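You operate a simulated robot arm through the tools that you are given. There is no shell and no other tool.

Carry out the task below with a simulated robot arm. There is one attempt and no reset: what you move stays moved.

## Task
Set both side guides to the job card's numbers and clamp them.
Fine: free each clamp lever first; each pointer ends on its number.

Only the result counts: the job must be done as asked and must still hold three seconds after the hand-in. Knocking over, shifting, dropping, spilling or breaking anything else fails it.

## Robot
A 6-joint arm with a two-finger gripper, fixed in place. Base frame: the origin is on the floor under the middle of its stand, x ahead of it, y to its left, z up; the work surface is at about z = 0.56. Readings come in m, degrees, newtons and seconds.
It reaches about 1.298 m from its shoulder. Its first joint turns from -149.0 to 149.0 degrees. Payload 1.57 kg.
The tool frame sits at the grasp point between the pads (the TCP): z along the fingers, y along the line on which they close. The tips reach 0.021 m beyond it. The gripper opens to 0.07 m; its body begins 0.05 m behind the TCP.
Orientation is that of the tool frame in the base frame, as a unit quaternion [w, x, y, z]. With the fingers straight down and closing along the base's y, the tool's x points along the base's -x, its y along +y and its z along -z.

## Interface
- The arm moves only by the tool drive_tool. Its argument "series" is one flat list of numbers, 7 for each row, row after row: the shift along the tool's x, y, z in m, then the turn, a rotation vector about the tool's x, y, z in degrees, then the finger opening in m, from 0 to 0.07. In form: [dx, dy, dz, rx, ry, rz, claw, dx, dy, dz, rx, ry, rz, claw, ...]. A call has 1 to 20 rows; each row shifts and turns the commanded pose from where the row before left it, along the tool's axes as they then stand. Rows are played at 5 a second. More than 0.05 m and 8.6 degrees between two rows, or a gripper value outside its range, and nothing of the call is played. Where a pose cannot be reached the arm comes as near as it can. A force on the tool above 60 N (or 10 N above the force at the start of the call, whichever is more), or a blocked arm, ends the call early, and 0.2 s more pass. The fingers move at their own pace (about 0.0648 m/s each) and stop on an object; they squeeze with about 30 N. The grip force told is the motor's: it shows also when the fingers shut on nothing. Time passes only in rows, and 0.2 s behind the last, so rows that do not move let the fingers close. The reply holds the time, the measured pose of the TCP, the force on the tool along the base axes, the opening and the grip force, in the units named above and with some noise, with the torque about the TCP (base axes, N m) and any sound that the robot's microphone picked up.
- Cameras (640 x 400 px; columns grow to the right, rows downward): "scene" is fixed at [0.0533, -0.5006, 1.3654]; the picture's right is [0.25, -0.97, 0.00], its down [-0.54, -0.14, -0.83] and it looks along [0.81, 0.21, -0.55] (base axes); focal length 262 px, centre (320, 200). "wrist" rides on the gripper at [0.079, 0.004, -0.081] in the tool frame; the picture's right is [-0.05, 1.00, 0.00], its down [-0.67, -0.04, -0.74] and it looks along [-0.74, -0.04, 0.67] (tool axes); focal length 256 px, centre (320, 200). There is no depth. A picture from a camera that has moved, and an enlarged one, comes with that camera's place and axes in the base frame and with its lens.
- get_image(camera): a new picture of that camera. The clock stands still meanwhile.
- raise_lower(by): slides the trunk up (or, below 0, down) by that many m; the arm rides with it, the base frame stays. It gives what a move gives, with no picture.
- inspect(camera, box): a new picture of the part [left, top, right, bottom] of that camera's present view, enlarged. The clock stands still meanwhile.
- job_done(): hands the job in; it is judged then, once.

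Nothing tells you positions but the pictures and the camera data. Unless the task says otherwise, let go and move clear before handing in.

The tools are called as name(argument=value, ...) on one line, values as JSON. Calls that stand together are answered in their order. drive_tool: Moves the arm, as the interface text tells. Its arguments: {"type":"object","properties":{"series":{"type":"array","items":{"type":"number"}}},"required":["series"]} The other tools are called the same way: raise_lower (by) moves the trunk up or down; get_image (camera) takes a picture; inspect (camera, box) takes an enlarged picture of a part of a camera's view; job_done () hands the job in.

At the start:

```text
time: 0.0
tool_pos: [0.6383, -0.2572, 1.1026]
tcp_rot: [0.0, 0.0, 1.0, 0.0]
force: [0.5, 0.4, 0.4]
wrist_torque: [-0.02, -0.02, -0.02]
grip_width: 0.0701
grip_force: 0.2
trunk travel left (down, up): [-0.784, 0.186]
```

scene: 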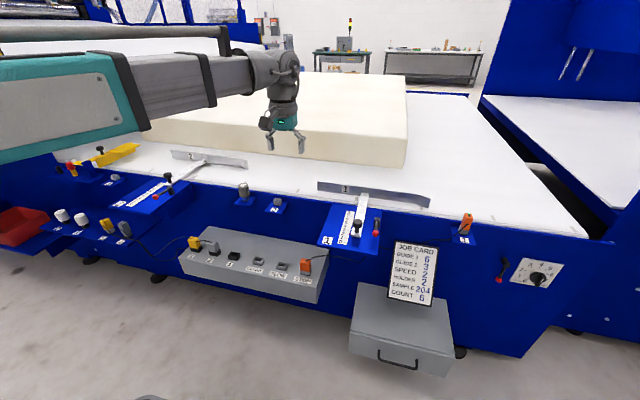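
wrist: 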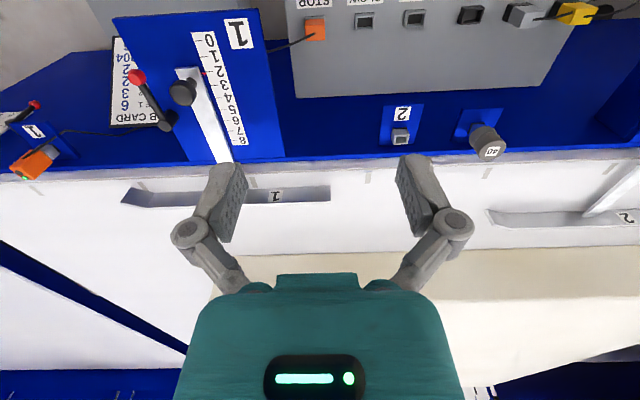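

I see a machine table with two side guides (1 on the right, 2 on the left), each with a scale plate, a knob and a red-tipped clamp lever. I'll look closer at the job card and both guides first.

inspect(camera="scene", box=[380, 235, 450, 310])

inspect(camera="scene", box=[300, 170, 440, 260])

inspect(camera="scene", box=[100, 140, 260, 240])

inspect(camera="wrist", box=[100, 0, 300, 200])

```text
5.33 times, centred on (415, 272) of scene
camera zoom: at [0.0533, -0.5006, 1.3654], right [0.25, -0.97, 0.0], down [-0.54, -0.14, -0.83], along [0.81, 0.21, -0.55], focal length 1399 px, centre (-187, -187)
```

zoom: 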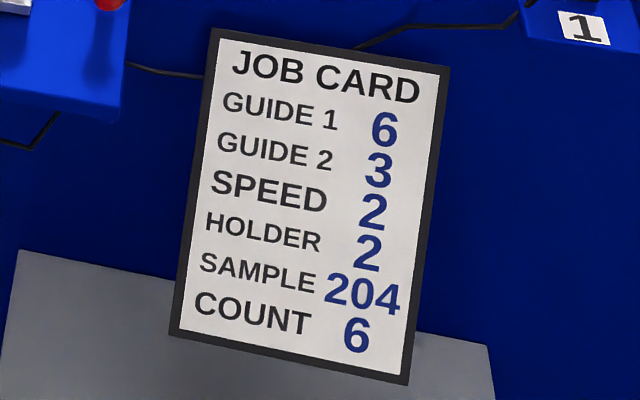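

```text
4.44 times, centred on (370, 215) of scene
camera zoom: at [0.0533, -0.5006, 1.3654], right [0.25, -0.97, 0.0], down [-0.54, -0.14, -0.83], along [0.81, 0.21, -0.55], focal length 1166 px, centre (98, 133)
```

zoom: 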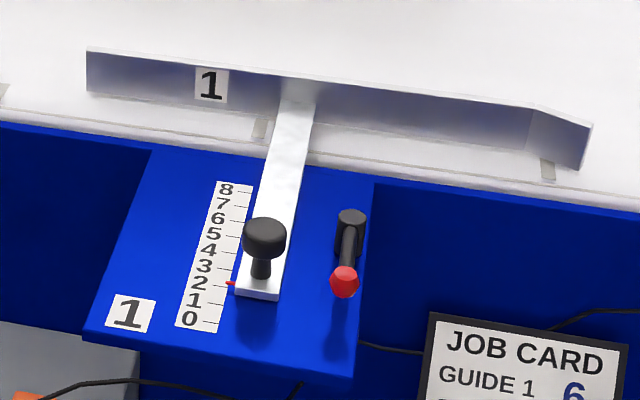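

```text
4.00 times, centred on (180, 190) of scene
camera zoom: at [0.0533, -0.5006, 1.3654], right [0.25, -0.97, 0.0], down [-0.54, -0.14, -0.83], along [0.81, 0.21, -0.55], focal length 1049 px, centre (880, 240)
```

zoom: 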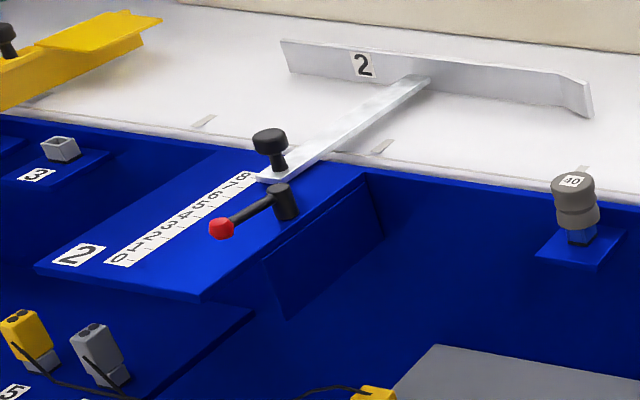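

```text
2.00 times, centred on (200, 100) of wrist
camera zoom: at [0.5592, -0.253, 1.185], right [0.05, 1.0, 0.0], down [0.67, -0.04, 0.74], along [0.74, -0.04, -0.67], focal length 512 px, centre (560, 400)
```

zoom: 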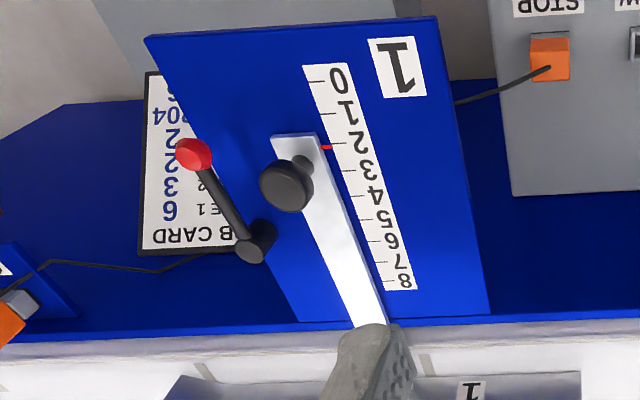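

The card says guide 1 → 6 and guide 2 → 3; guide 1 now reads about 2 and guide 2 about 7. I put guide 1's knob near (0.71, -0.45, 0.85), with its scale running along +x at about 2 cm per unit. I'll move above it for a closer look.

drive_tool(series=[0.016, -0.034, 0.02, 0, 0, 0, 0.07, 0.016, -0.034, 0.02, 0, 0, 0, 0.07, 0.016, -0.034, 0.02, 0, 0, 0, 0.07, 0.016, -0.034, 0.02, 0, 0, 0, 0.07, 0.016, -0.034, 0.02, 0, 0, 0, 0.07])

get_image(camera="wrist")

```text
time: 1.2
tool_pos: [0.5601, -0.4259, 1.1025]
tcp_rot: [0.0, 0.0, 1.0, 0.0]
force: [0.4, -0.3, -0.8]
wrist_torque: [-0.03, -0.04, 0.04]
grip_width: 0.0699
grip_force: 0.1
out of reach, approached as far as the arm can: row 1, 2, 3, 4, 5
trunk travel left (down, up): [-0.784, 0.186]
```

```text
taken
camera wrist: at [0.4798, -0.4223, 1.185], right [0.05, 1.0, 0.0], down [0.67, -0.04, 0.74], along [0.74, -0.04, -0.67], focal length 256 px, centre (320, 200)
```

wrist: 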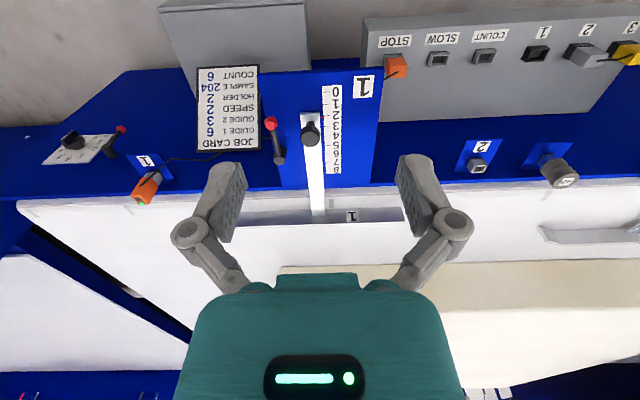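

The arm cannot get lower from this trunk height, so I'll lower the trunk and look again.

raise_lower(by=-0.15)

get_image(camera="wrist")

get_image(camera="scene")

```text
time: 3.0
tool_pos: [0.5594, -0.4241, 0.953]
tcp_rot: [0.001, -0.001, 1.0, 0.001]
force: [0.0, -0.8, -0.4]
wrist_torque: [0.01, 0.03, 0.01]
grip_width: 0.07
grip_force: 0.0
trunk travel left (down, up): [-0.634, 0.336]
```

```text
taken
camera wrist: at [0.48, -0.4214, 1.0351], right [0.05, 1.0, 0.0], down [0.67, -0.04, 0.74], along [0.74, -0.04, -0.67], focal length 256 px, centre (320, 200)
```

wrist: 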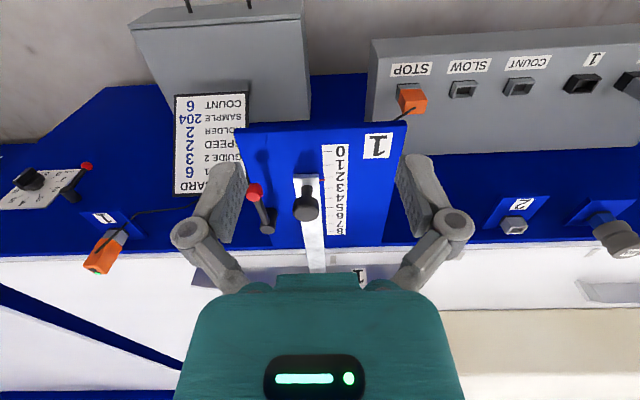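

```text
taken
```

scene: 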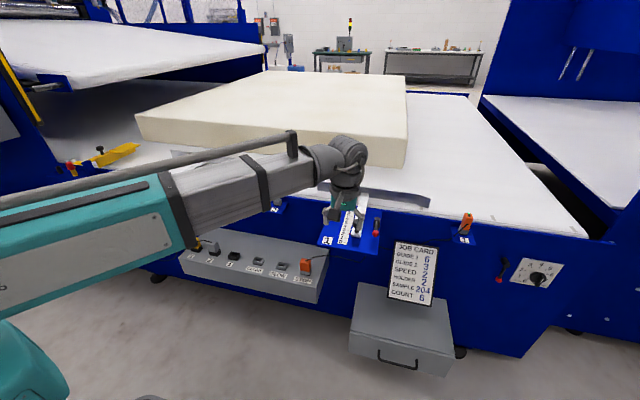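

inspect(camera="wrist", box=[220, 110, 420, 280])

inspect(camera="wrist", box=[230, 150, 310, 250])

```text
2.35 times, centred on (320, 195) of wrist
camera zoom: at [0.48, -0.4214, 1.0351], right [0.05, 1.0, 0.0], down [0.67, -0.04, 0.74], along [0.74, -0.04, -0.67], focal length 602 px, centre (320, 212)
```

zoom: 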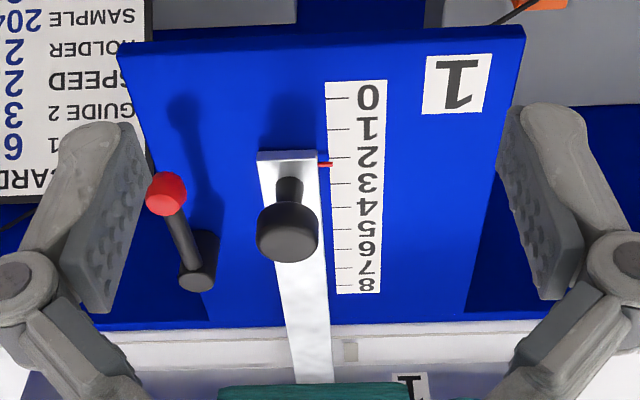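

```text
4.00 times, centred on (270, 200) of wrist
camera zoom: at [0.48, -0.4214, 1.0351], right [0.05, 1.0, 0.0], down [0.67, -0.04, 0.74], along [0.74, -0.04, -0.67], focal length 1024 px, centre (520, 200)
```

zoom: 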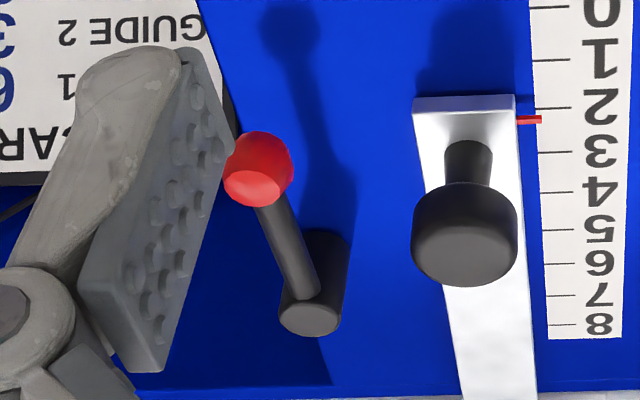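

Both clamp levers appear to point toward the operator (-x), and guide 1's post is at about (0.76, -0.51) with the ball near (0.70, -0.51, 0.83). I'll line the wrist camera up with this lever for a closer look.

drive_tool(series=[0.0, -0.043, 0.0, 0, 0, 0, 0.07, -0.01, -0.043, 0.02, 0, 0, 0, 0.07, -0.01, 0.0, 0.03, 0, 0, 0, 0.07])

get_image(camera="wrist")

inspect(camera="wrist", box=[240, 120, 440, 270])

```text
time: 3.8
tool_pos: [0.5802, -0.5098, 0.9525]
tcp_rot: [0.0, -0.001, 1.0, -0.001]
force: [0.8, -1.2, -0.9]
wrist_torque: [-0.02, 0.01, -0.02]
grip_width: 0.0701
grip_force: 0.0
out of reach, approached as far as the arm can: row 2, 3
trunk travel left (down, up): [-0.634, 0.336]
```

```text
taken
camera wrist: at [0.5004, -0.5061, 1.0348], right [0.05, 1.0, 0.0], down [0.67, -0.04, 0.74], along [0.74, -0.04, -0.67], focal length 256 px, centre (320, 200)
```

wrist: 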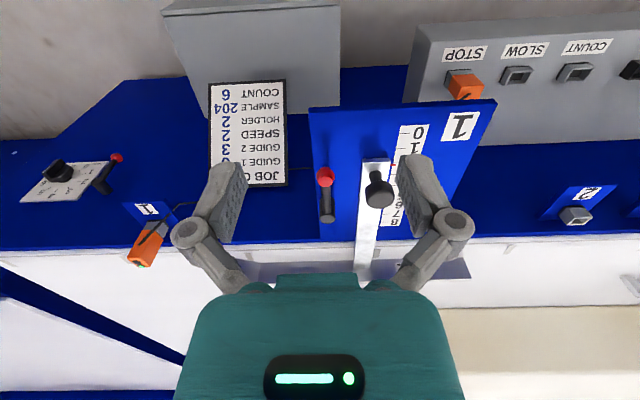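

```text
2.67 times, centred on (340, 195) of wrist
camera zoom: at [0.5004, -0.5061, 1.0348], right [0.05, 1.0, 0.0], down [0.67, -0.04, 0.74], along [0.74, -0.04, -0.67], focal length 683 px, centre (267, 213)
```

zoom: 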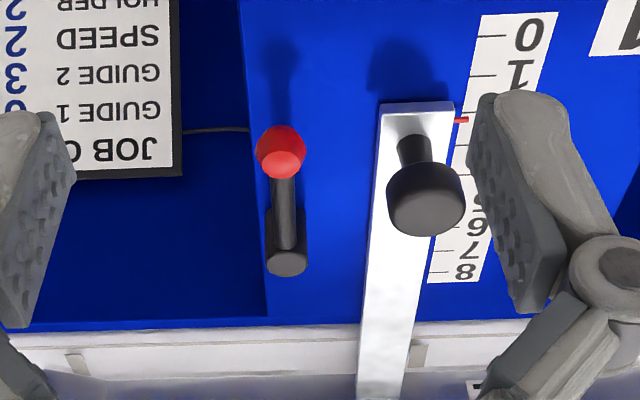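

The vertical travel seems limited by the trunk height, so I'll raise the tool a bit to check how commands respond, then lower the trunk further.

drive_tool(series=[0, 0, -0.04, 0, 0, 0, 0.07, 0, 0, -0.04, 0, 0, 0, 0.07])

```text
time: 4.3
tool_pos: [0.5804, -0.509, 0.9522]
tcp_rot: [-0.001, 0.0, 1.0, 0.0]
force: [-0.4, 0.1, -0.3]
wrist_torque: [-0.02, 0.02, 0.02]
grip_width: 0.0699
grip_force: 0.0
out of reach, approached as far as the arm can: row 1, 2
trunk travel left (down, up): [-0.634, 0.336]
```

The arm looks SCARA-like: it moves freely in x and y, but height comes only from the trunk. I'll lower the trunk in a small step, still clear of the knob, and look closely.

raise_lower(by=-0.05)

get_image(camera="wrist")

inspect(camera="wrist", box=[240, 120, 440, 270])

inspect(camera="scene", box=[300, 150, 440, 250])

```text
time: 5.3
tool_pos: [0.5808, -0.5099, 0.9024]
tcp_rot: [0.0, 0.0, 1.0, 0.0]
force: [0.0, -0.6, 0.4]
wrist_torque: [0.05, 0.0, -0.03]
grip_width: 0.0704
grip_force: 0.1
trunk travel left (down, up): [-0.584, 0.386]
```

```text
taken
camera wrist: at [0.5004, -0.5054, 0.985], right [0.05, 1.0, 0.0], down [0.67, -0.04, 0.74], along [0.74, -0.04, -0.67], focal length 256 px, centre (320, 200)
```

wrist: 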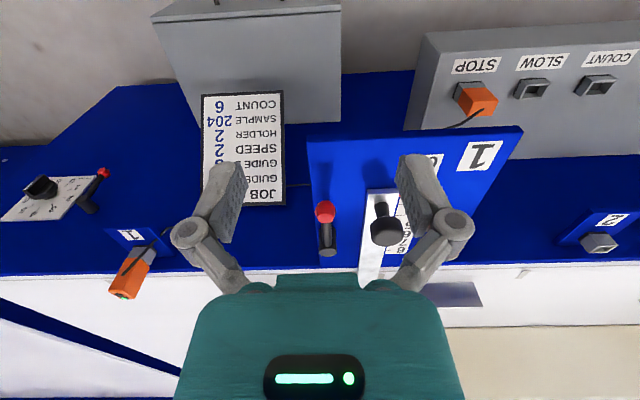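

```text
2.67 times, centred on (340, 195) of wrist
camera zoom: at [0.5004, -0.5054, 0.985], right [0.05, 1.0, 0.0], down [0.67, -0.04, 0.74], along [0.74, -0.04, -0.67], focal length 683 px, centre (267, 213)
```

zoom: 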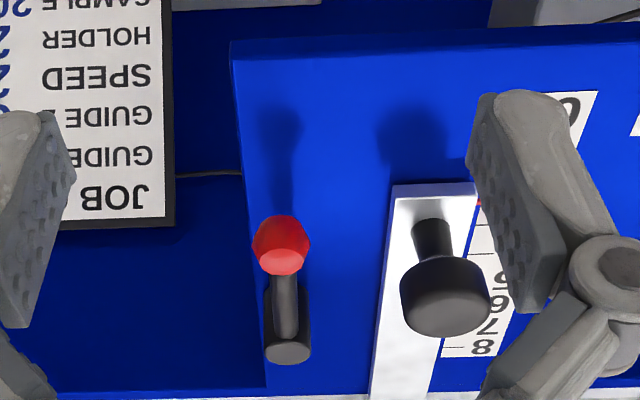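

```text
4.00 times, centred on (370, 200) of scene
camera zoom: at [0.0533, -0.5006, 1.3654], right [0.25, -0.97, 0.0], down [-0.54, -0.14, -0.83], along [0.81, 0.21, -0.55], focal length 1049 px, centre (120, 200)
```

zoom: 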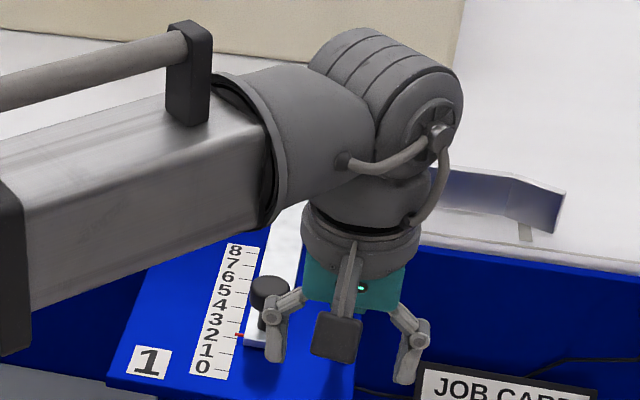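

Guide 1's lever ball is at about (0.693, -0.511, 0.826), its post axis at (0.762, -0.511) and the knob top at about (0.72, -0.449, 0.84). I'll move the gripper over the ball, narrow the fingers to straddle it, and check before lowering.

drive_tool(series=[-0.037, -0.0005, 0, 0, 0, 0, 0.05, -0.037, -0.0005, 0, 0, 0, 0, 0.036, -0.036, 0, 0, 0, 0, 0, 0.036, 0, 0, 0, 0, 0, 0, 0.036])

get_image(camera="wrist")

inspect(camera="scene", box=[300, 150, 440, 250])

```text
time: 6.3
tool_pos: [0.6919, -0.5099, 0.9023]
tcp_rot: [0.0, 0.0, 1.0, 0.0]
force: [0.6, 0.4, 0.6]
wrist_torque: [-0.01, 0.01, -0.01]
grip_width: 0.0359
grip_force: 0.0
trunk travel left (down, up): [-0.584, 0.386]
```

```text
taken
camera wrist: at [0.6117, -0.5052, 0.9849], right [0.05, 1.0, 0.0], down [0.67, -0.04, 0.74], along [0.74, -0.04, -0.67], focal length 256 px, centre (320, 200)
```

wrist: 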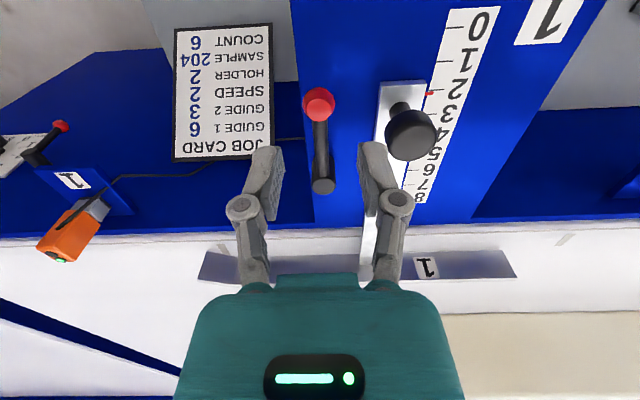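

```text
4.00 times, centred on (370, 200) of scene
camera zoom: at [0.0533, -0.5006, 1.3654], right [0.25, -0.97, 0.0], down [-0.54, -0.14, -0.83], along [0.81, 0.21, -0.55], focal length 1049 px, centre (120, 200)
```

zoom: 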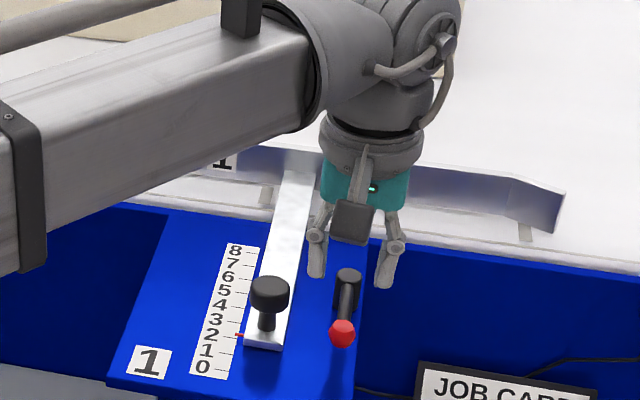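

The ball sits centred between the fingers at about (0.694, -0.510). I'll narrow the opening slightly for clearance from the knob and lower the trunk in two steps.

drive_tool(series=[0, 0, 0, 0, 0, 0, 0.032, 0, 0, 0, 0, 0, 0, 0.032])

raise_lower(by=-0.035)

get_image(camera="wrist")

```text
time: 6.9
tool_pos: [0.6915, -0.5095, 0.9022]
tcp_rot: [0.0, 0.0, 1.0, 0.0]
force: [-0.5, 0.1, -0.2]
wrist_torque: [-0.02, -0.01, 0.0]
grip_width: 0.032
grip_force: 0.0
trunk travel left (down, up): [-0.584, 0.386]
```

```text
time: 7.7
tool_pos: [0.6904, -0.509, 0.868]
tcp_rot: [0.0, 0.0, 1.0, 0.0]
force: [0.1, 0.5, -0.1]
wrist_torque: [-0.01, -0.02, 0.01]
grip_width: 0.0319
grip_force: 0.1
trunk travel left (down, up): [-0.549, 0.421]
```

```text
taken
camera wrist: at [0.6113, -0.5053, 0.95], right [0.05, 1.0, 0.0], down [0.67, -0.04, 0.74], along [0.74, -0.04, -0.67], focal length 256 px, centre (320, 200)
```

wrist: 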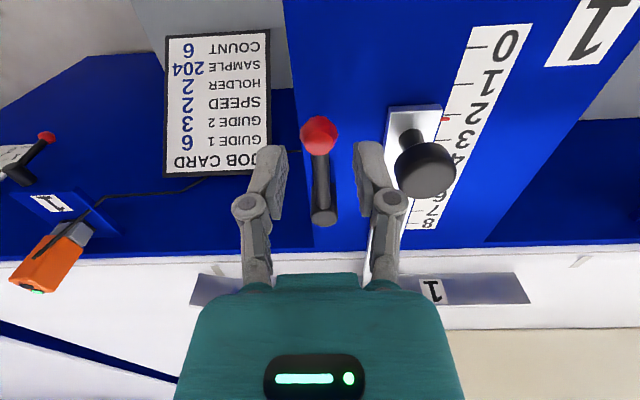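

The ball is still centred between the fingers. I'll lower the rest of the way so the pads flank it.

raise_lower(by=-0.037)

get_image(camera="wrist")

inspect(camera="scene", box=[300, 150, 440, 250])

```text
time: 8.5
tool_pos: [0.6908, -0.5085, 0.8304]
tcp_rot: [0.0, 0.0, 1.0, -0.001]
force: [-0.5, 0.2, 0.1]
wrist_torque: [-0.02, 0.0, 0.0]
grip_width: 0.0319
grip_force: 0.1
trunk travel left (down, up): [-0.512, 0.458]
```

```text
taken
camera wrist: at [0.6113, -0.5053, 0.913], right [0.05, 1.0, 0.0], down [0.67, -0.04, 0.74], along [0.74, -0.04, -0.67], focal length 256 px, centre (320, 200)
```

wrist: 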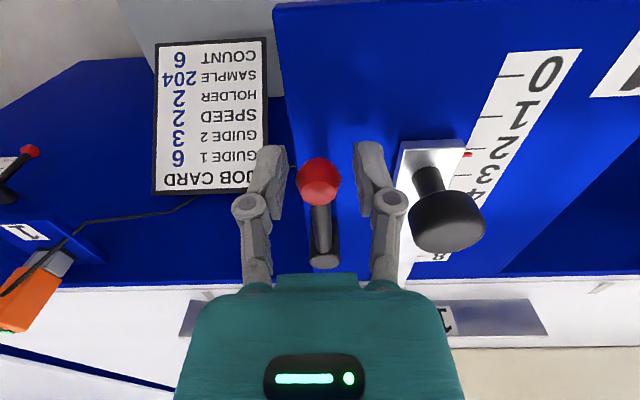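

```text
4.00 times, centred on (370, 200) of scene
camera zoom: at [0.0533, -0.5006, 1.3654], right [0.25, -0.97, 0.0], down [-0.54, -0.14, -0.83], along [0.81, 0.21, -0.55], focal length 1049 px, centre (120, 200)
```

zoom: 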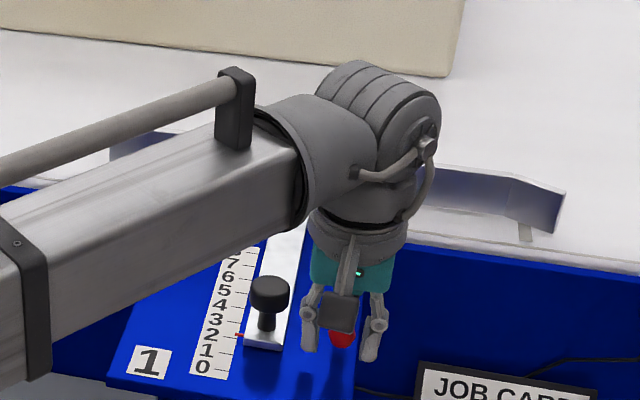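

The fingers straddle the ball. I'll push it gently in -y, away from the knob, watching the force and the sound.

drive_tool(series=[0, -0.006, 0, 0, 0, 0, 0.032, -0.0005, -0.006, 0, 0, 0, 0, 0.032, -0.001, -0.006, 0, 0, 0, 0, 0.032, -0.001, -0.006, 0, 0, 0, 0, 0.032])

get_image(camera="wrist")

```text
time: 9.5
tool_pos: [0.6932, -0.5338, 0.8311]
tcp_rot: [0.0, 0.0, 1.0, 0.0]
force: [0.8, -0.1, -0.1]
wrist_torque: [-0.01, -0.02, 0.0]
grip_width: 0.032
grip_force: 0.5
trunk travel left (down, up): [-0.512, 0.458]
```

```text
taken
camera wrist: at [0.614, -0.5298, 0.913], right [0.05, 1.0, 0.0], down [0.67, -0.04, 0.74], along [0.74, -0.04, -0.67], focal length 256 px, centre (320, 200)
```

wrist: 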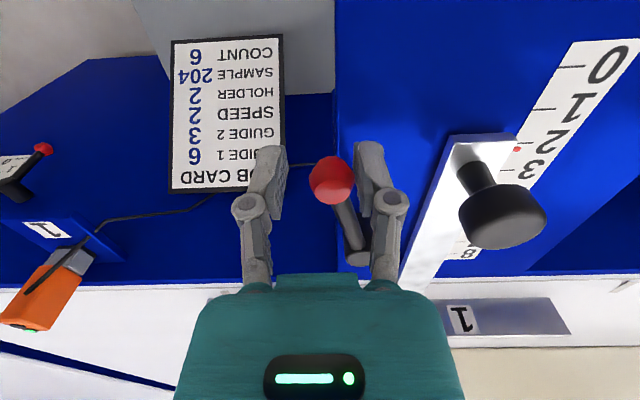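

The lever moved freely, by about 15°, with almost no force. I'll carry on along the arc, turning the tool with it, and watch for a stop or a click.

drive_tool(series=[-0.0048, -0.0055, 0, 0, 0, -8, 0.032, -0.0026, -0.0071, 0, 0, 0, -8, 0.032, -0.0023, -0.0071, 0, 0, 0, -8, 0.032, -0.0022, -0.0072, 0, 0, 0, -8, 0.032, -0.0019, -0.0071, 0, 0, 0, -8, 0.032])

get_image(camera="wrist")

inspect(camera="scene", box=[300, 150, 440, 250])

```text
time: 10.7
tool_pos: [0.7165, -0.563, 0.8297]
tcp_rot: [0.0, -0.344, 0.939, 0.0]
force: [-0.2, -0.2, -1.7]
wrist_torque: [-0.01, -0.01, -0.03]
grip_width: 0.0324
grip_force: 0.0
trunk travel left (down, up): [-0.512, 0.458]
```

```text
taken
camera wrist: at [0.6523, -0.6108, 0.9129], right [-0.6, 0.8, 0.0], down [0.53, 0.4, 0.74], along [0.59, 0.45, -0.67], focal length 256 px, centre (320, 200)
```

wrist: 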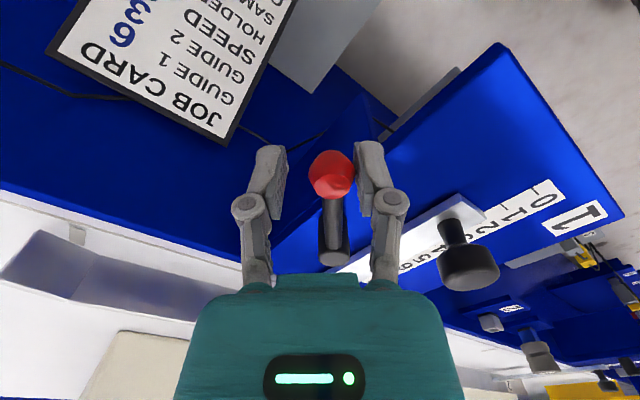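

```text
4.00 times, centred on (370, 200) of scene
camera zoom: at [0.0533, -0.5006, 1.3654], right [0.25, -0.97, 0.0], down [-0.54, -0.14, -0.83], along [0.81, 0.21, -0.55], focal length 1049 px, centre (120, 200)
```

zoom: 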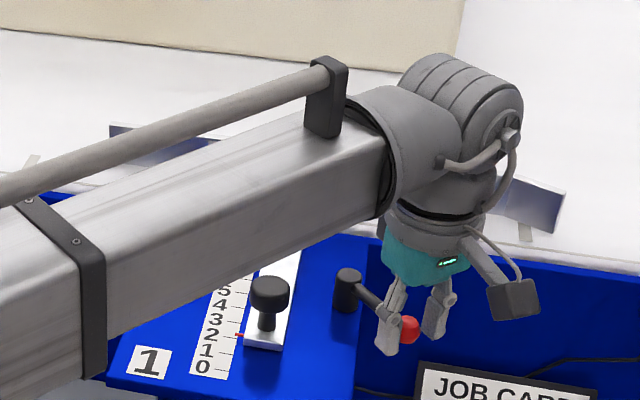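

The lever is at about 44° and still turning with almost no force. I'll continue along the arc toward its stop.

drive_tool(series=[-0.0021, -0.0096, 0, 0, 0, -8, 0.032, -0.0021, -0.0096, 0, 0, 0, -8, 0.032, -0.0021, -0.0096, 0, 0, 0, -8, 0.032, -0.0021, -0.0096, 0, 0, 0, -8, 0.032])

get_image(camera="wrist")

inspect(camera="scene", box=[300, 150, 440, 250])

```text
time: 11.7
tool_pos: [0.7521, -0.579, 0.8311]
tcp_rot: [0.0, -0.589, 0.808, 0.0]
force: [0.1, -0.1, -0.7]
wrist_torque: [-0.01, -0.02, 0.01]
grip_width: 0.032
grip_force: 0.0
trunk travel left (down, up): [-0.512, 0.458]
```

```text
taken
camera wrist: at [0.7229, -0.6541, 0.9129], right [-0.93, 0.36, 0.0], down [0.24, 0.62, 0.74], along [0.27, 0.7, -0.67], focal length 256 px, centre (320, 200)
```

wrist: 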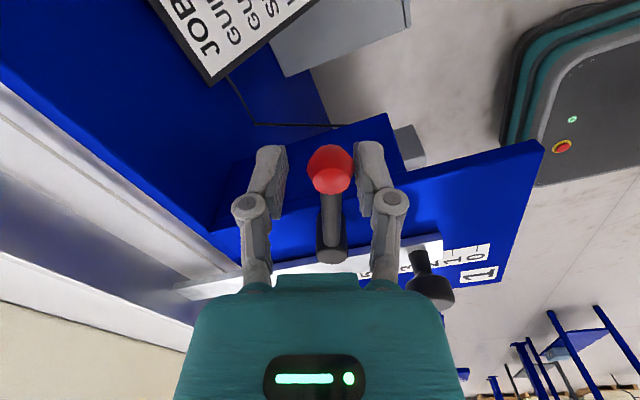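

```text
4.00 times, centred on (370, 200) of scene
camera zoom: at [0.0533, -0.5006, 1.3654], right [0.25, -0.97, 0.0], down [-0.54, -0.14, -0.83], along [0.81, 0.21, -0.55], focal length 1049 px, centre (120, 200)
```

zoom: 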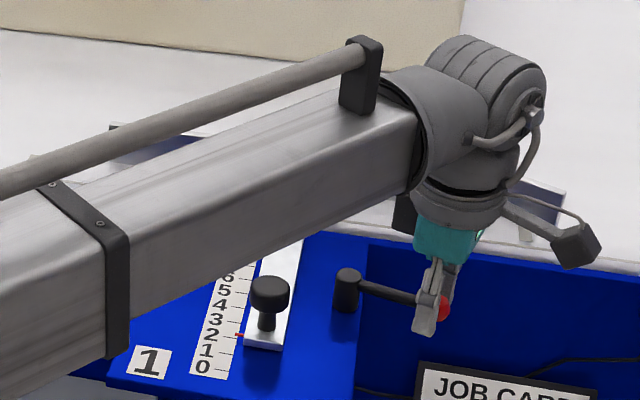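

Now at about 75° and still moving with no stop. I'll go on past 90° in small rows.

drive_tool(series=[-0.0021, -0.0096, 0, 0, 0, -8, 0.032, -0.0021, -0.0096, 0, 0, 0, -8, 0.032, -0.0021, -0.0096, 0, 0, 0, -8, 0.032])

get_image(camera="wrist")

inspect(camera="scene", box=[300, 150, 440, 250])

```text
time: 12.5
tool_pos: [0.775, -0.5806, 0.8326]
tcp_rot: [0.001, 0.743, -0.67, -0.003]
force: [-65.1, 8.1, -39.3]
wrist_torque: [0.63, 1.59, -0.9]
grip_width: 0.0558
grip_force: 17.6
trunk travel left (down, up): [-0.512, 0.458]
```

```text
taken
camera wrist: at [0.7783, -0.6593, 0.9139], right [-1.0, -0.05, 0.01], down [-0.03, 0.66, 0.75], along [-0.04, 0.75, -0.67], focal length 256 px, centre (320, 200)
```

wrist: 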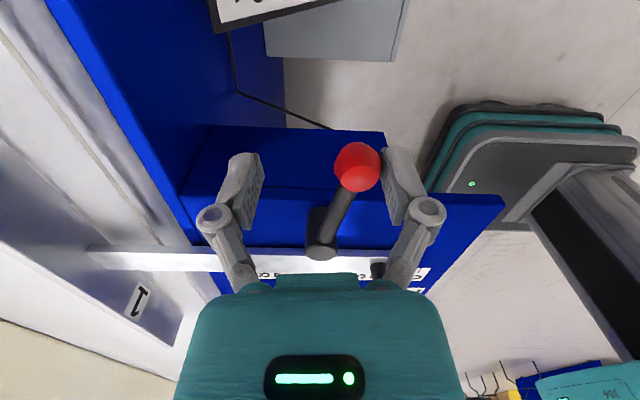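

```text
4.00 times, centred on (370, 200) of scene
camera zoom: at [0.0533, -0.5006, 1.3654], right [0.25, -0.97, 0.0], down [-0.54, -0.14, -0.83], along [0.81, 0.21, -0.55], focal length 1049 px, centre (120, 200)
```

zoom: 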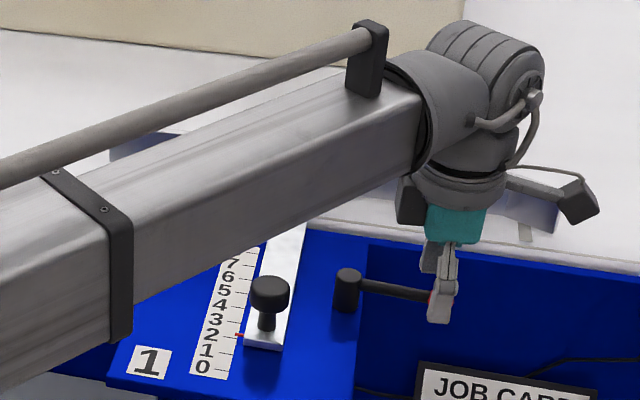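

The lever hit a stop at roughly 70–75°, which should be its fully free position. I'll back the finger off the ball and open the fingers.

drive_tool(series=[0, 0.008, 0, 0, 0, 0, 0.05, 0, 0.006, 0, 0, 0, 0, 0.05, 0, 0, 0, 0, 0, 0, 0.05])

get_image(camera="wrist")

```text
time: 13.3
tool_pos: [0.7679, -0.5786, 0.8307]
tcp_rot: [-0.001, 0.743, -0.669, 0.001]
force: [-1.5, -0.6, -0.4]
wrist_torque: [-0.01, 0.01, 0.02]
grip_width: 0.0499
grip_force: 0.0
trunk travel left (down, up): [-0.512, 0.458]
```

```text
taken
camera wrist: at [0.7714, -0.6588, 0.9129], right [-1.0, -0.05, 0.0], down [-0.04, 0.67, 0.74], along [-0.04, 0.74, -0.67], focal length 256 px, centre (320, 200)
```

wrist: 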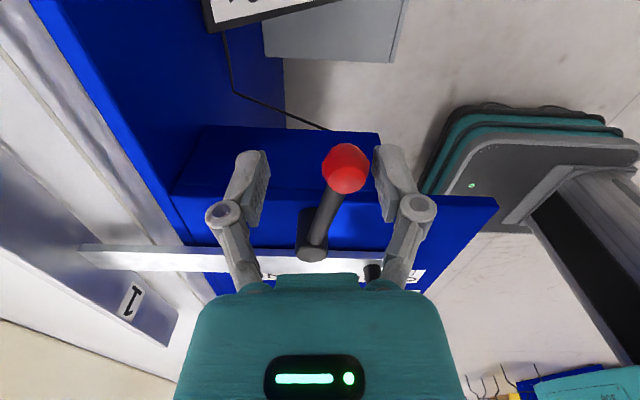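

The force is gone and the lever rests at its free stop, at about 80°. I'll raise clear, then turn the tool so the fingers close along x over guide 1's knob with the camera on the scale side.

raise_lower(by=0.09)

drive_tool(series=[0, 0, 0, 0, 0, 8.5, 0.06, 0, 0, 0, 0, 0, 8.5, 0.06, 0, 0, 0, 0, 0, 8.5, 0.06, 0, 0, 0, 0, 0, 8.5, 0.06, 0, 0, 0, 0, 0, 8.5, 0.06, 0, 0, 0, 0, 0, 8.5, 0.06, 0, 0, 0, 0, 0, 8.5, 0.06, 0, 0, 0, 0, 0, 8.5, 0.06, 0, 0, 0, 0, 0, 8.5, 0.06, 0, 0, 0, 0, 0, 8.5, 0.06, 0, 0, 0, 0, 0, 8.5, 0.06])

get_image(camera="wrist")

get_image(camera="scene")

```text
time: 14.5
tool_pos: [0.7673, -0.5789, 0.9213]
tcp_rot: [0.0, 0.743, -0.669, -0.001]
force: [1.3, 0.4, -0.8]
wrist_torque: [-0.01, -0.02, 0.03]
grip_width: 0.05
grip_force: 0.0
trunk travel left (down, up): [-0.602, 0.368]
```

```text
time: 16.9
tool_pos: [0.7671, -0.5791, 0.9208]
tcp_rot: [0.0, -0.02, 1.0, 0.0]
force: [0.1, 0.2, 0.8]
wrist_torque: [-0.02, -0.01, 0.0]
grip_width: 0.0599
grip_force: 0.0
trunk travel left (down, up): [-0.602, 0.368]
```

```text
taken
camera wrist: at [0.6867, -0.5785, 1.0029], right [0.01, 1.0, 0.0], down [0.67, -0.01, 0.74], along [0.74, -0.01, -0.67], focal length 256 px, centre (320, 200)
```

wrist: 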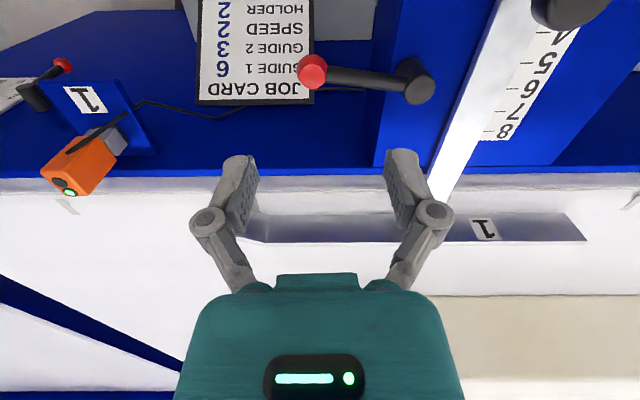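

```text
taken
```

scene: 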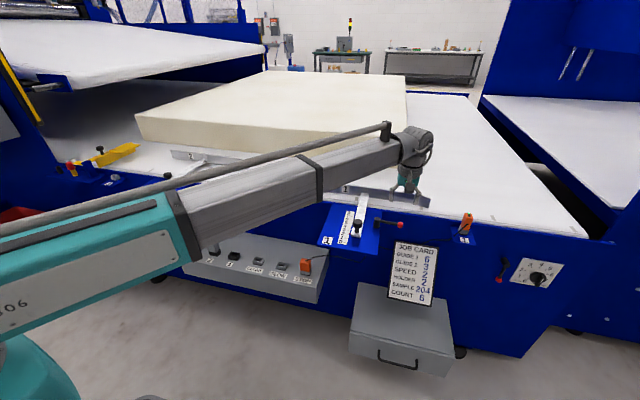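

The lever is swung clear to the -y side. Now I'll move over the knob and rotate to bring the camera to the scale side.

drive_tool(series=[0.0125, 0.0325, 0, 0, 0, 0, 0.06, 0.0125, 0.0325, 0, 0, 0, 0, 0.06, 0.0125, 0.0325, 0, 0, 0, 0, 0.06, 0.0125, 0.0325, 0, 0, 0, 0, 0.06, 0, 0, 0, 0, 0, 8.4, 0.06, 0, 0, 0, 0, 0, 8.4, 0.06, 0, 0, 0, 0, 0, 8.4, 0.06, 0, 0, 0, 0, 0, 8.4, 0.06, 0, 0, 0, 0, 0, 8.4, 0.06, 0, 0, 0, 0, 0, 8.4, 0.06, 0, 0, 0, 0, 0, 8.4, 0.06, 0, 0, 0, 0, 0, 8.4, 0.06, 0, 0, 0, 0, 0, 8.4, 0.06, 0, 0, 0, 0, 0, 8.4, 0.06, 0, 0, 0, 0, 0, 8.4, 0.06])

get_image(camera="wrist")

inspect(camera="scene", box=[300, 150, 440, 250])

```text
time: 20.1
tool_pos: [0.7105, -0.4508, 0.9208]
tcp_rot: [0.0, 0.708, 0.706, 0.0]
force: [-0.1, 0.0, -0.2]
wrist_torque: [-0.01, -0.01, -0.03]
grip_width: 0.0599
grip_force: 0.1
trunk travel left (down, up): [-0.602, 0.368]
```

```text
taken
camera wrist: at [0.715, -0.3722, 1.0029], right [1.0, -0.05, 0.0], down [-0.04, -0.67, 0.74], along [-0.04, -0.74, -0.67], focal length 256 px, centre (320, 200)
```

wrist: 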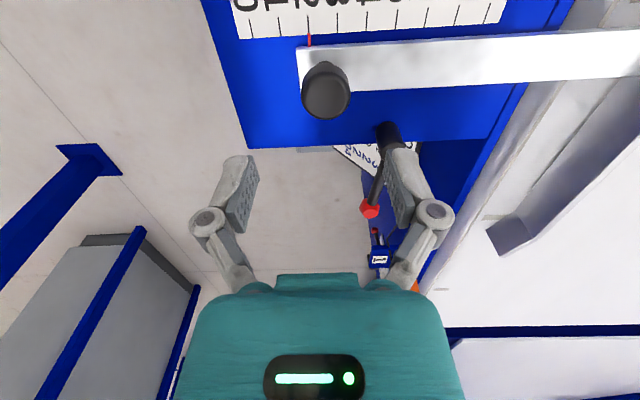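

```text
4.00 times, centred on (370, 200) of scene
camera zoom: at [0.0533, -0.5006, 1.3654], right [0.25, -0.97, 0.0], down [-0.54, -0.14, -0.83], along [0.81, 0.21, -0.55], focal length 1049 px, centre (120, 200)
```

zoom: 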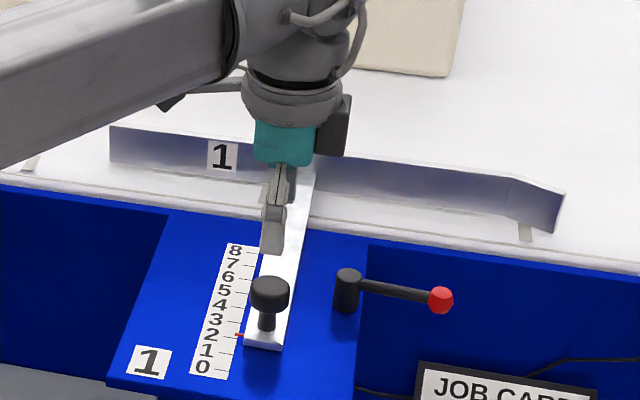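

From here the pointer reads 2 and the knob cap is at about (0.715, -0.449). I'll shift +x slightly to centre the fingers and lower in two steps.

drive_tool(series=[0, 0.004, 0, 0, 0, 0, 0.06, 0, 0, 0, 0, 0, 0, 0.06])

raise_lower(by=-0.05)

get_image(camera="wrist")

```text
time: 20.7
tool_pos: [0.7155, -0.4509, 0.9212]
tcp_rot: [0.001, 0.707, 0.708, -0.001]
force: [0.4, 0.0, -1.2]
wrist_torque: [0.02, -0.05, -0.03]
grip_width: 0.06
grip_force: 0.1
trunk travel left (down, up): [-0.602, 0.368]
```

```text
time: 21.6
tool_pos: [0.7155, -0.4514, 0.8713]
tcp_rot: [0.0, 0.707, 0.708, 0.0]
force: [-0.1, 0.1, 0.1]
wrist_torque: [-0.01, 0.01, 0.03]
grip_width: 0.06
grip_force: 0.1
trunk travel left (down, up): [-0.552, 0.418]
```

```text
taken
camera wrist: at [0.719, -0.3726, 0.953], right [1.0, -0.05, 0.0], down [-0.03, -0.67, 0.74], along [-0.04, -0.74, -0.67], focal length 256 px, centre (320, 200)
```

wrist: 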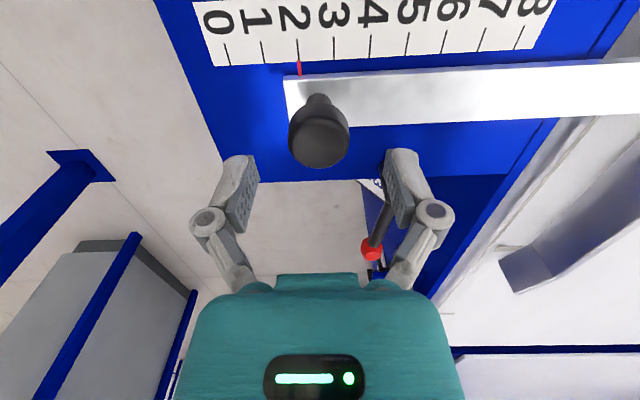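

Well centred on the knob in x. I'll nudge 3 mm in +y and lower to grasp height.

drive_tool(series=[0.003, 0, 0, 0, 0, 0, 0.06])

raise_lower(by=-0.037)

get_image(camera="wrist")

inspect(camera="wrist", box=[220, 20, 460, 170])

```text
time: 22.0
tool_pos: [0.7159, -0.4483, 0.8705]
tcp_rot: [0.0, 0.707, 0.707, 0.0]
force: [1.2, 0.1, 0.1]
wrist_torque: [-0.02, 0.0, -0.02]
grip_width: 0.0603
grip_force: 0.1
trunk travel left (down, up): [-0.552, 0.418]
```

```text
time: 22.9
tool_pos: [0.7146, -0.4473, 0.8339]
tcp_rot: [0.0, 0.707, 0.707, 0.001]
force: [1.0, 0.9, -0.1]
wrist_torque: [0.02, -0.02, -0.01]
grip_width: 0.0599
grip_force: 0.1
trunk travel left (down, up): [-0.515, 0.455]
```

```text
taken
camera wrist: at [0.7188, -0.3693, 0.9159], right [1.0, -0.05, 0.0], down [-0.03, -0.67, 0.74], along [-0.04, -0.74, -0.67], focal length 256 px, centre (320, 200)
```

wrist: 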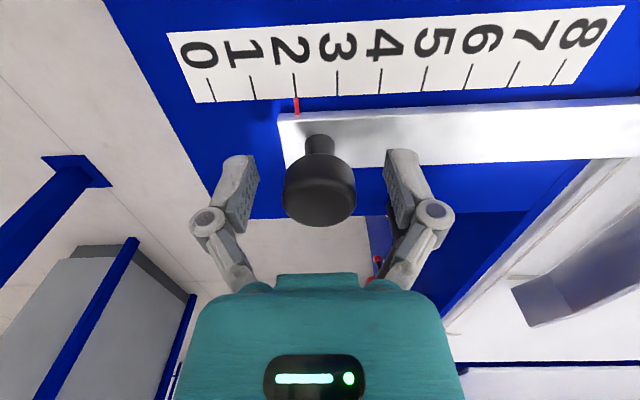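

```text
2.67 times, centred on (340, 95) of wrist
camera zoom: at [0.7188, -0.3693, 0.9159], right [1.0, -0.05, 0.0], down [-0.03, -0.67, 0.74], along [-0.04, -0.74, -0.67], focal length 683 px, centre (267, 480)
```

zoom: 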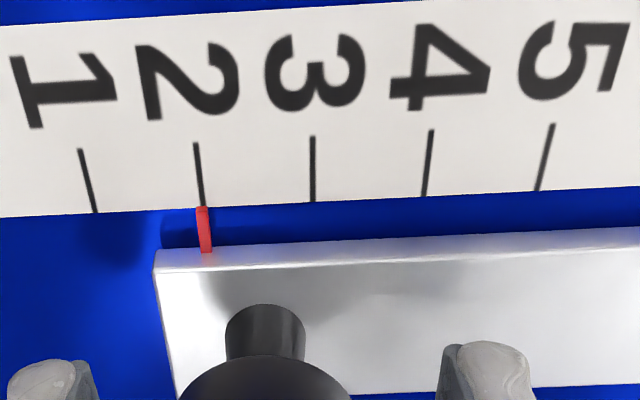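

I have a clear view: the pointer sits exactly on 2. I'll close on the knob.

drive_tool(series=[0, 0, 0, 0, 0, 0, 0.03, 0, 0, 0, 0, 0, 0, 0.02, 0, 0, 0, 0, 0, 0, 0.02])

get_image(camera="wrist")

```text
time: 23.6
tool_pos: [0.7153, -0.4477, 0.8342]
tcp_rot: [0.001, 0.707, 0.708, 0.0]
force: [-0.7, 0.3, 2.2]
wrist_torque: [0.04, 0.03, 0.01]
grip_width: 0.0309
grip_force: 31.4
trunk travel left (down, up): [-0.515, 0.455]
```

```text
taken
camera wrist: at [0.7188, -0.3693, 0.9161], right [1.0, -0.05, 0.0], down [-0.03, -0.67, 0.74], along [-0.04, -0.74, -0.67], focal length 256 px, centre (320, 200)
```

wrist: 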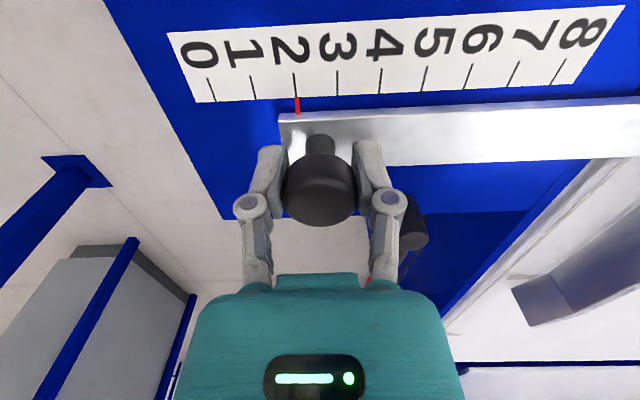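

The knob is gripped, 31 mm wide. I'll try a 2 cm move in +x and check the force and the pointer.

drive_tool(series=[0, 0.01, 0, 0, 0, 0, 0.02, 0, 0.01, 0, 0, 0, 0, 0.02])

get_image(camera="wrist")

```text
time: 24.2
tool_pos: [0.7364, -0.4482, 0.833]
tcp_rot: [-0.001, 0.706, 0.708, -0.001]
force: [-1.1, 3.4, -0.1]
wrist_torque: [-0.38, 0.27, -0.08]
grip_width: 0.0309
grip_force: 32.3
trunk travel left (down, up): [-0.515, 0.455]
```

```text
taken
camera wrist: at [0.7395, -0.3694, 0.9161], right [1.0, -0.05, 0.0], down [-0.03, -0.67, 0.74], along [-0.04, -0.74, -0.67], focal length 256 px, centre (320, 200)
```

wrist: 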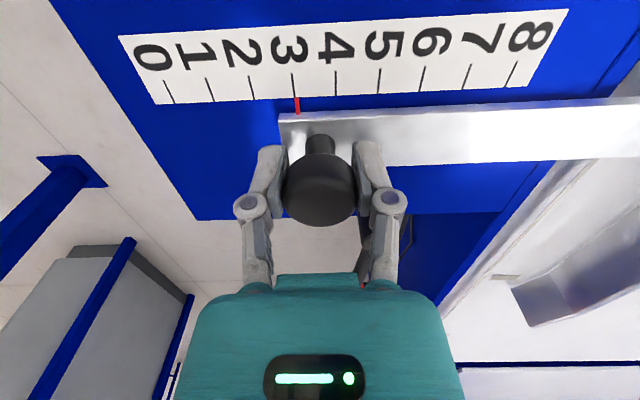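

The guide slides freely and the pointer is now at 3, which confirms 2 cm per unit. I'll move 6 cm further to reach 6.

drive_tool(series=[0, 0.01, 0, 0, 0, 0, 0.02, 0, 0.01, 0, 0, 0, 0, 0.02, 0, 0.01, 0, 0, 0, 0, 0.02, 0, 0.01, 0, 0, 0, 0, 0.02, 0, 0.01, 0, 0, 0, 0, 0.02, 0, 0.009, 0, 0, 0, 0, 0.02, 0, 0, 0, 0, 0, 0, 0.02])

get_image(camera="wrist")

inspect(camera="wrist", box=[220, 20, 460, 170])

```text
time: 25.9
tool_pos: [0.7959, -0.4489, 0.8324]
tcp_rot: [-0.001, 0.706, 0.708, 0.0]
force: [-1.0, 7.8, -1.6]
wrist_torque: [0.4, 0.11, 0.0]
grip_width: 0.0306
grip_force: 31.9
trunk travel left (down, up): [-0.515, 0.455]
```

```text
taken
camera wrist: at [0.7992, -0.3694, 0.9161], right [1.0, -0.05, 0.0], down [-0.03, -0.67, 0.74], along [-0.04, -0.74, -0.67], focal length 256 px, centre (320, 200)
```

wrist: 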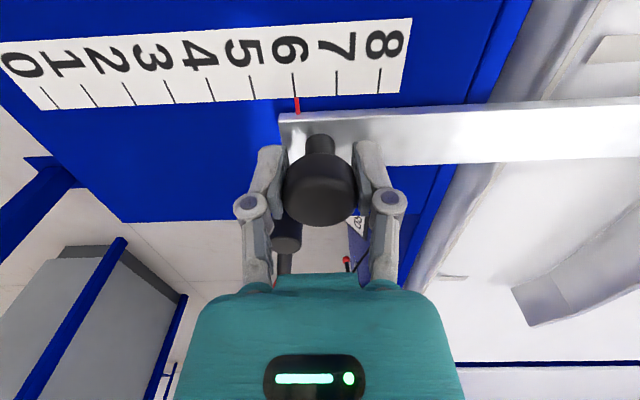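

```text
2.67 times, centred on (340, 95) of wrist
camera zoom: at [0.7992, -0.3694, 0.9161], right [1.0, -0.05, 0.0], down [-0.03, -0.67, 0.74], along [-0.04, -0.74, -0.67], focal length 683 px, centre (267, 480)
```

zoom: 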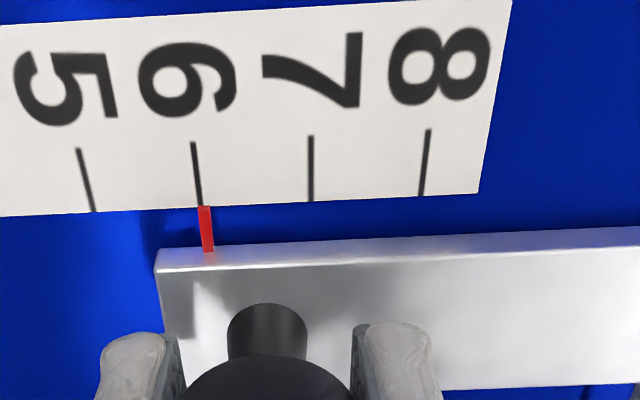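

The pointer is on or very near 6. I'll zoom in tighter to verify.

inspect(camera="wrist", box=[270, 65, 325, 120])

```text
7.27 times, centred on (298, 92) of wrist
camera zoom: at [0.7992, -0.3694, 0.9161], right [1.0, -0.05, 0.0], down [-0.03, -0.67, 0.74], along [-0.04, -0.74, -0.67], focal length 1862 px, centre (484, 982)
```

zoom: 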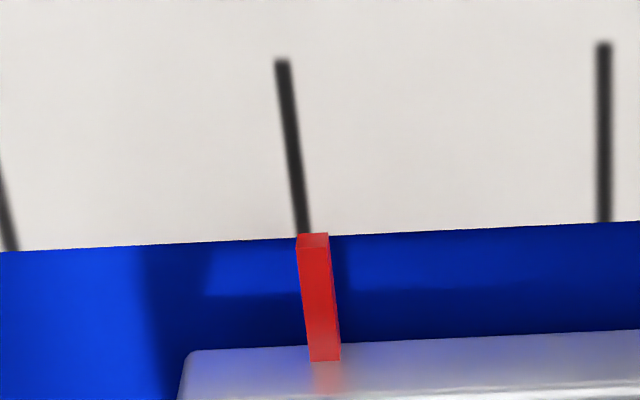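

The pointer's tip is about 0.5 mm past the 6 tick, so I'll nudge it back and re-check.

drive_tool(series=[0, -0.0006, 0, 0, 0, 0, 0.02, 0, 0, 0, 0, 0, 0, 0.02])

inspect(camera="wrist", box=[270, 65, 325, 120])

```text
time: 26.4
tool_pos: [0.795, -0.4479, 0.8333]
tcp_rot: [0.0, 0.707, 0.707, -0.001]
force: [2.3, 5.0, 1.4]
wrist_torque: [0.55, -0.14, 0.1]
grip_width: 0.0307
grip_force: 32.3
trunk travel left (down, up): [-0.515, 0.455]
```

```text
7.27 times, centred on (298, 92) of wrist
camera zoom: at [0.7984, -0.3693, 0.916], right [1.0, -0.05, 0.0], down [-0.03, -0.67, 0.75], along [-0.04, -0.74, -0.67], focal length 1862 px, centre (484, 982)
```

zoom: 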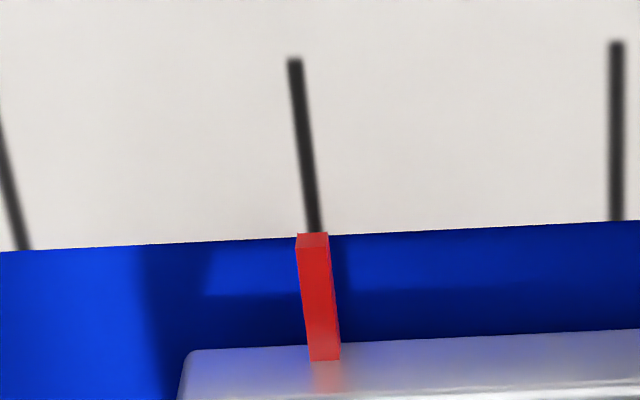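

The pointer is aligned with 6 to within about 0.2 mm. I'll release the knob and check that it stays.

drive_tool(series=[0, 0, 0, 0, 0, 0, 0.06, 0, 0, 0, 0, 0, 0, 0.06, 0, 0, 0, 0, 0, 0, 0.06])

inspect(camera="wrist", box=[270, 65, 325, 120])

get_image(camera="wrist")

```text
time: 27.2
tool_pos: [0.795, -0.4488, 0.8336]
tcp_rot: [-0.001, 0.707, 0.707, 0.0]
force: [0.9, -0.7, -0.2]
wrist_torque: [-0.02, 0.0, 0.02]
grip_width: 0.0599
grip_force: 0.0
trunk travel left (down, up): [-0.515, 0.455]
```

```text
7.27 times, centred on (298, 92) of wrist
camera zoom: at [0.7981, -0.3695, 0.9159], right [1.0, -0.05, 0.0], down [-0.03, -0.67, 0.75], along [-0.04, -0.74, -0.67], focal length 1862 px, centre (484, 982)
```

zoom: 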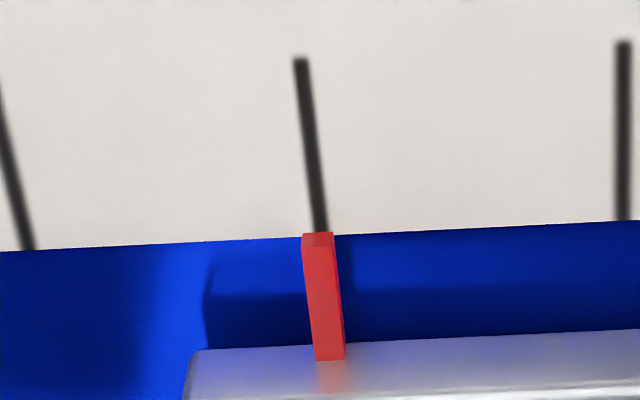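

```text
taken
camera wrist: at [0.7981, -0.3695, 0.9159], right [1.0, -0.05, 0.0], down [-0.03, -0.67, 0.75], along [-0.04, -0.74, -0.67], focal length 256 px, centre (320, 200)
```

wrist: 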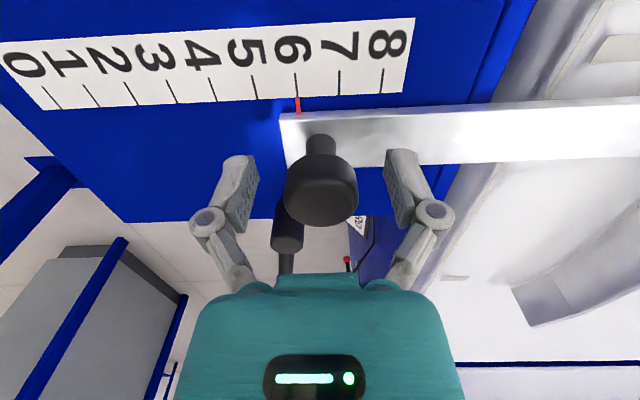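

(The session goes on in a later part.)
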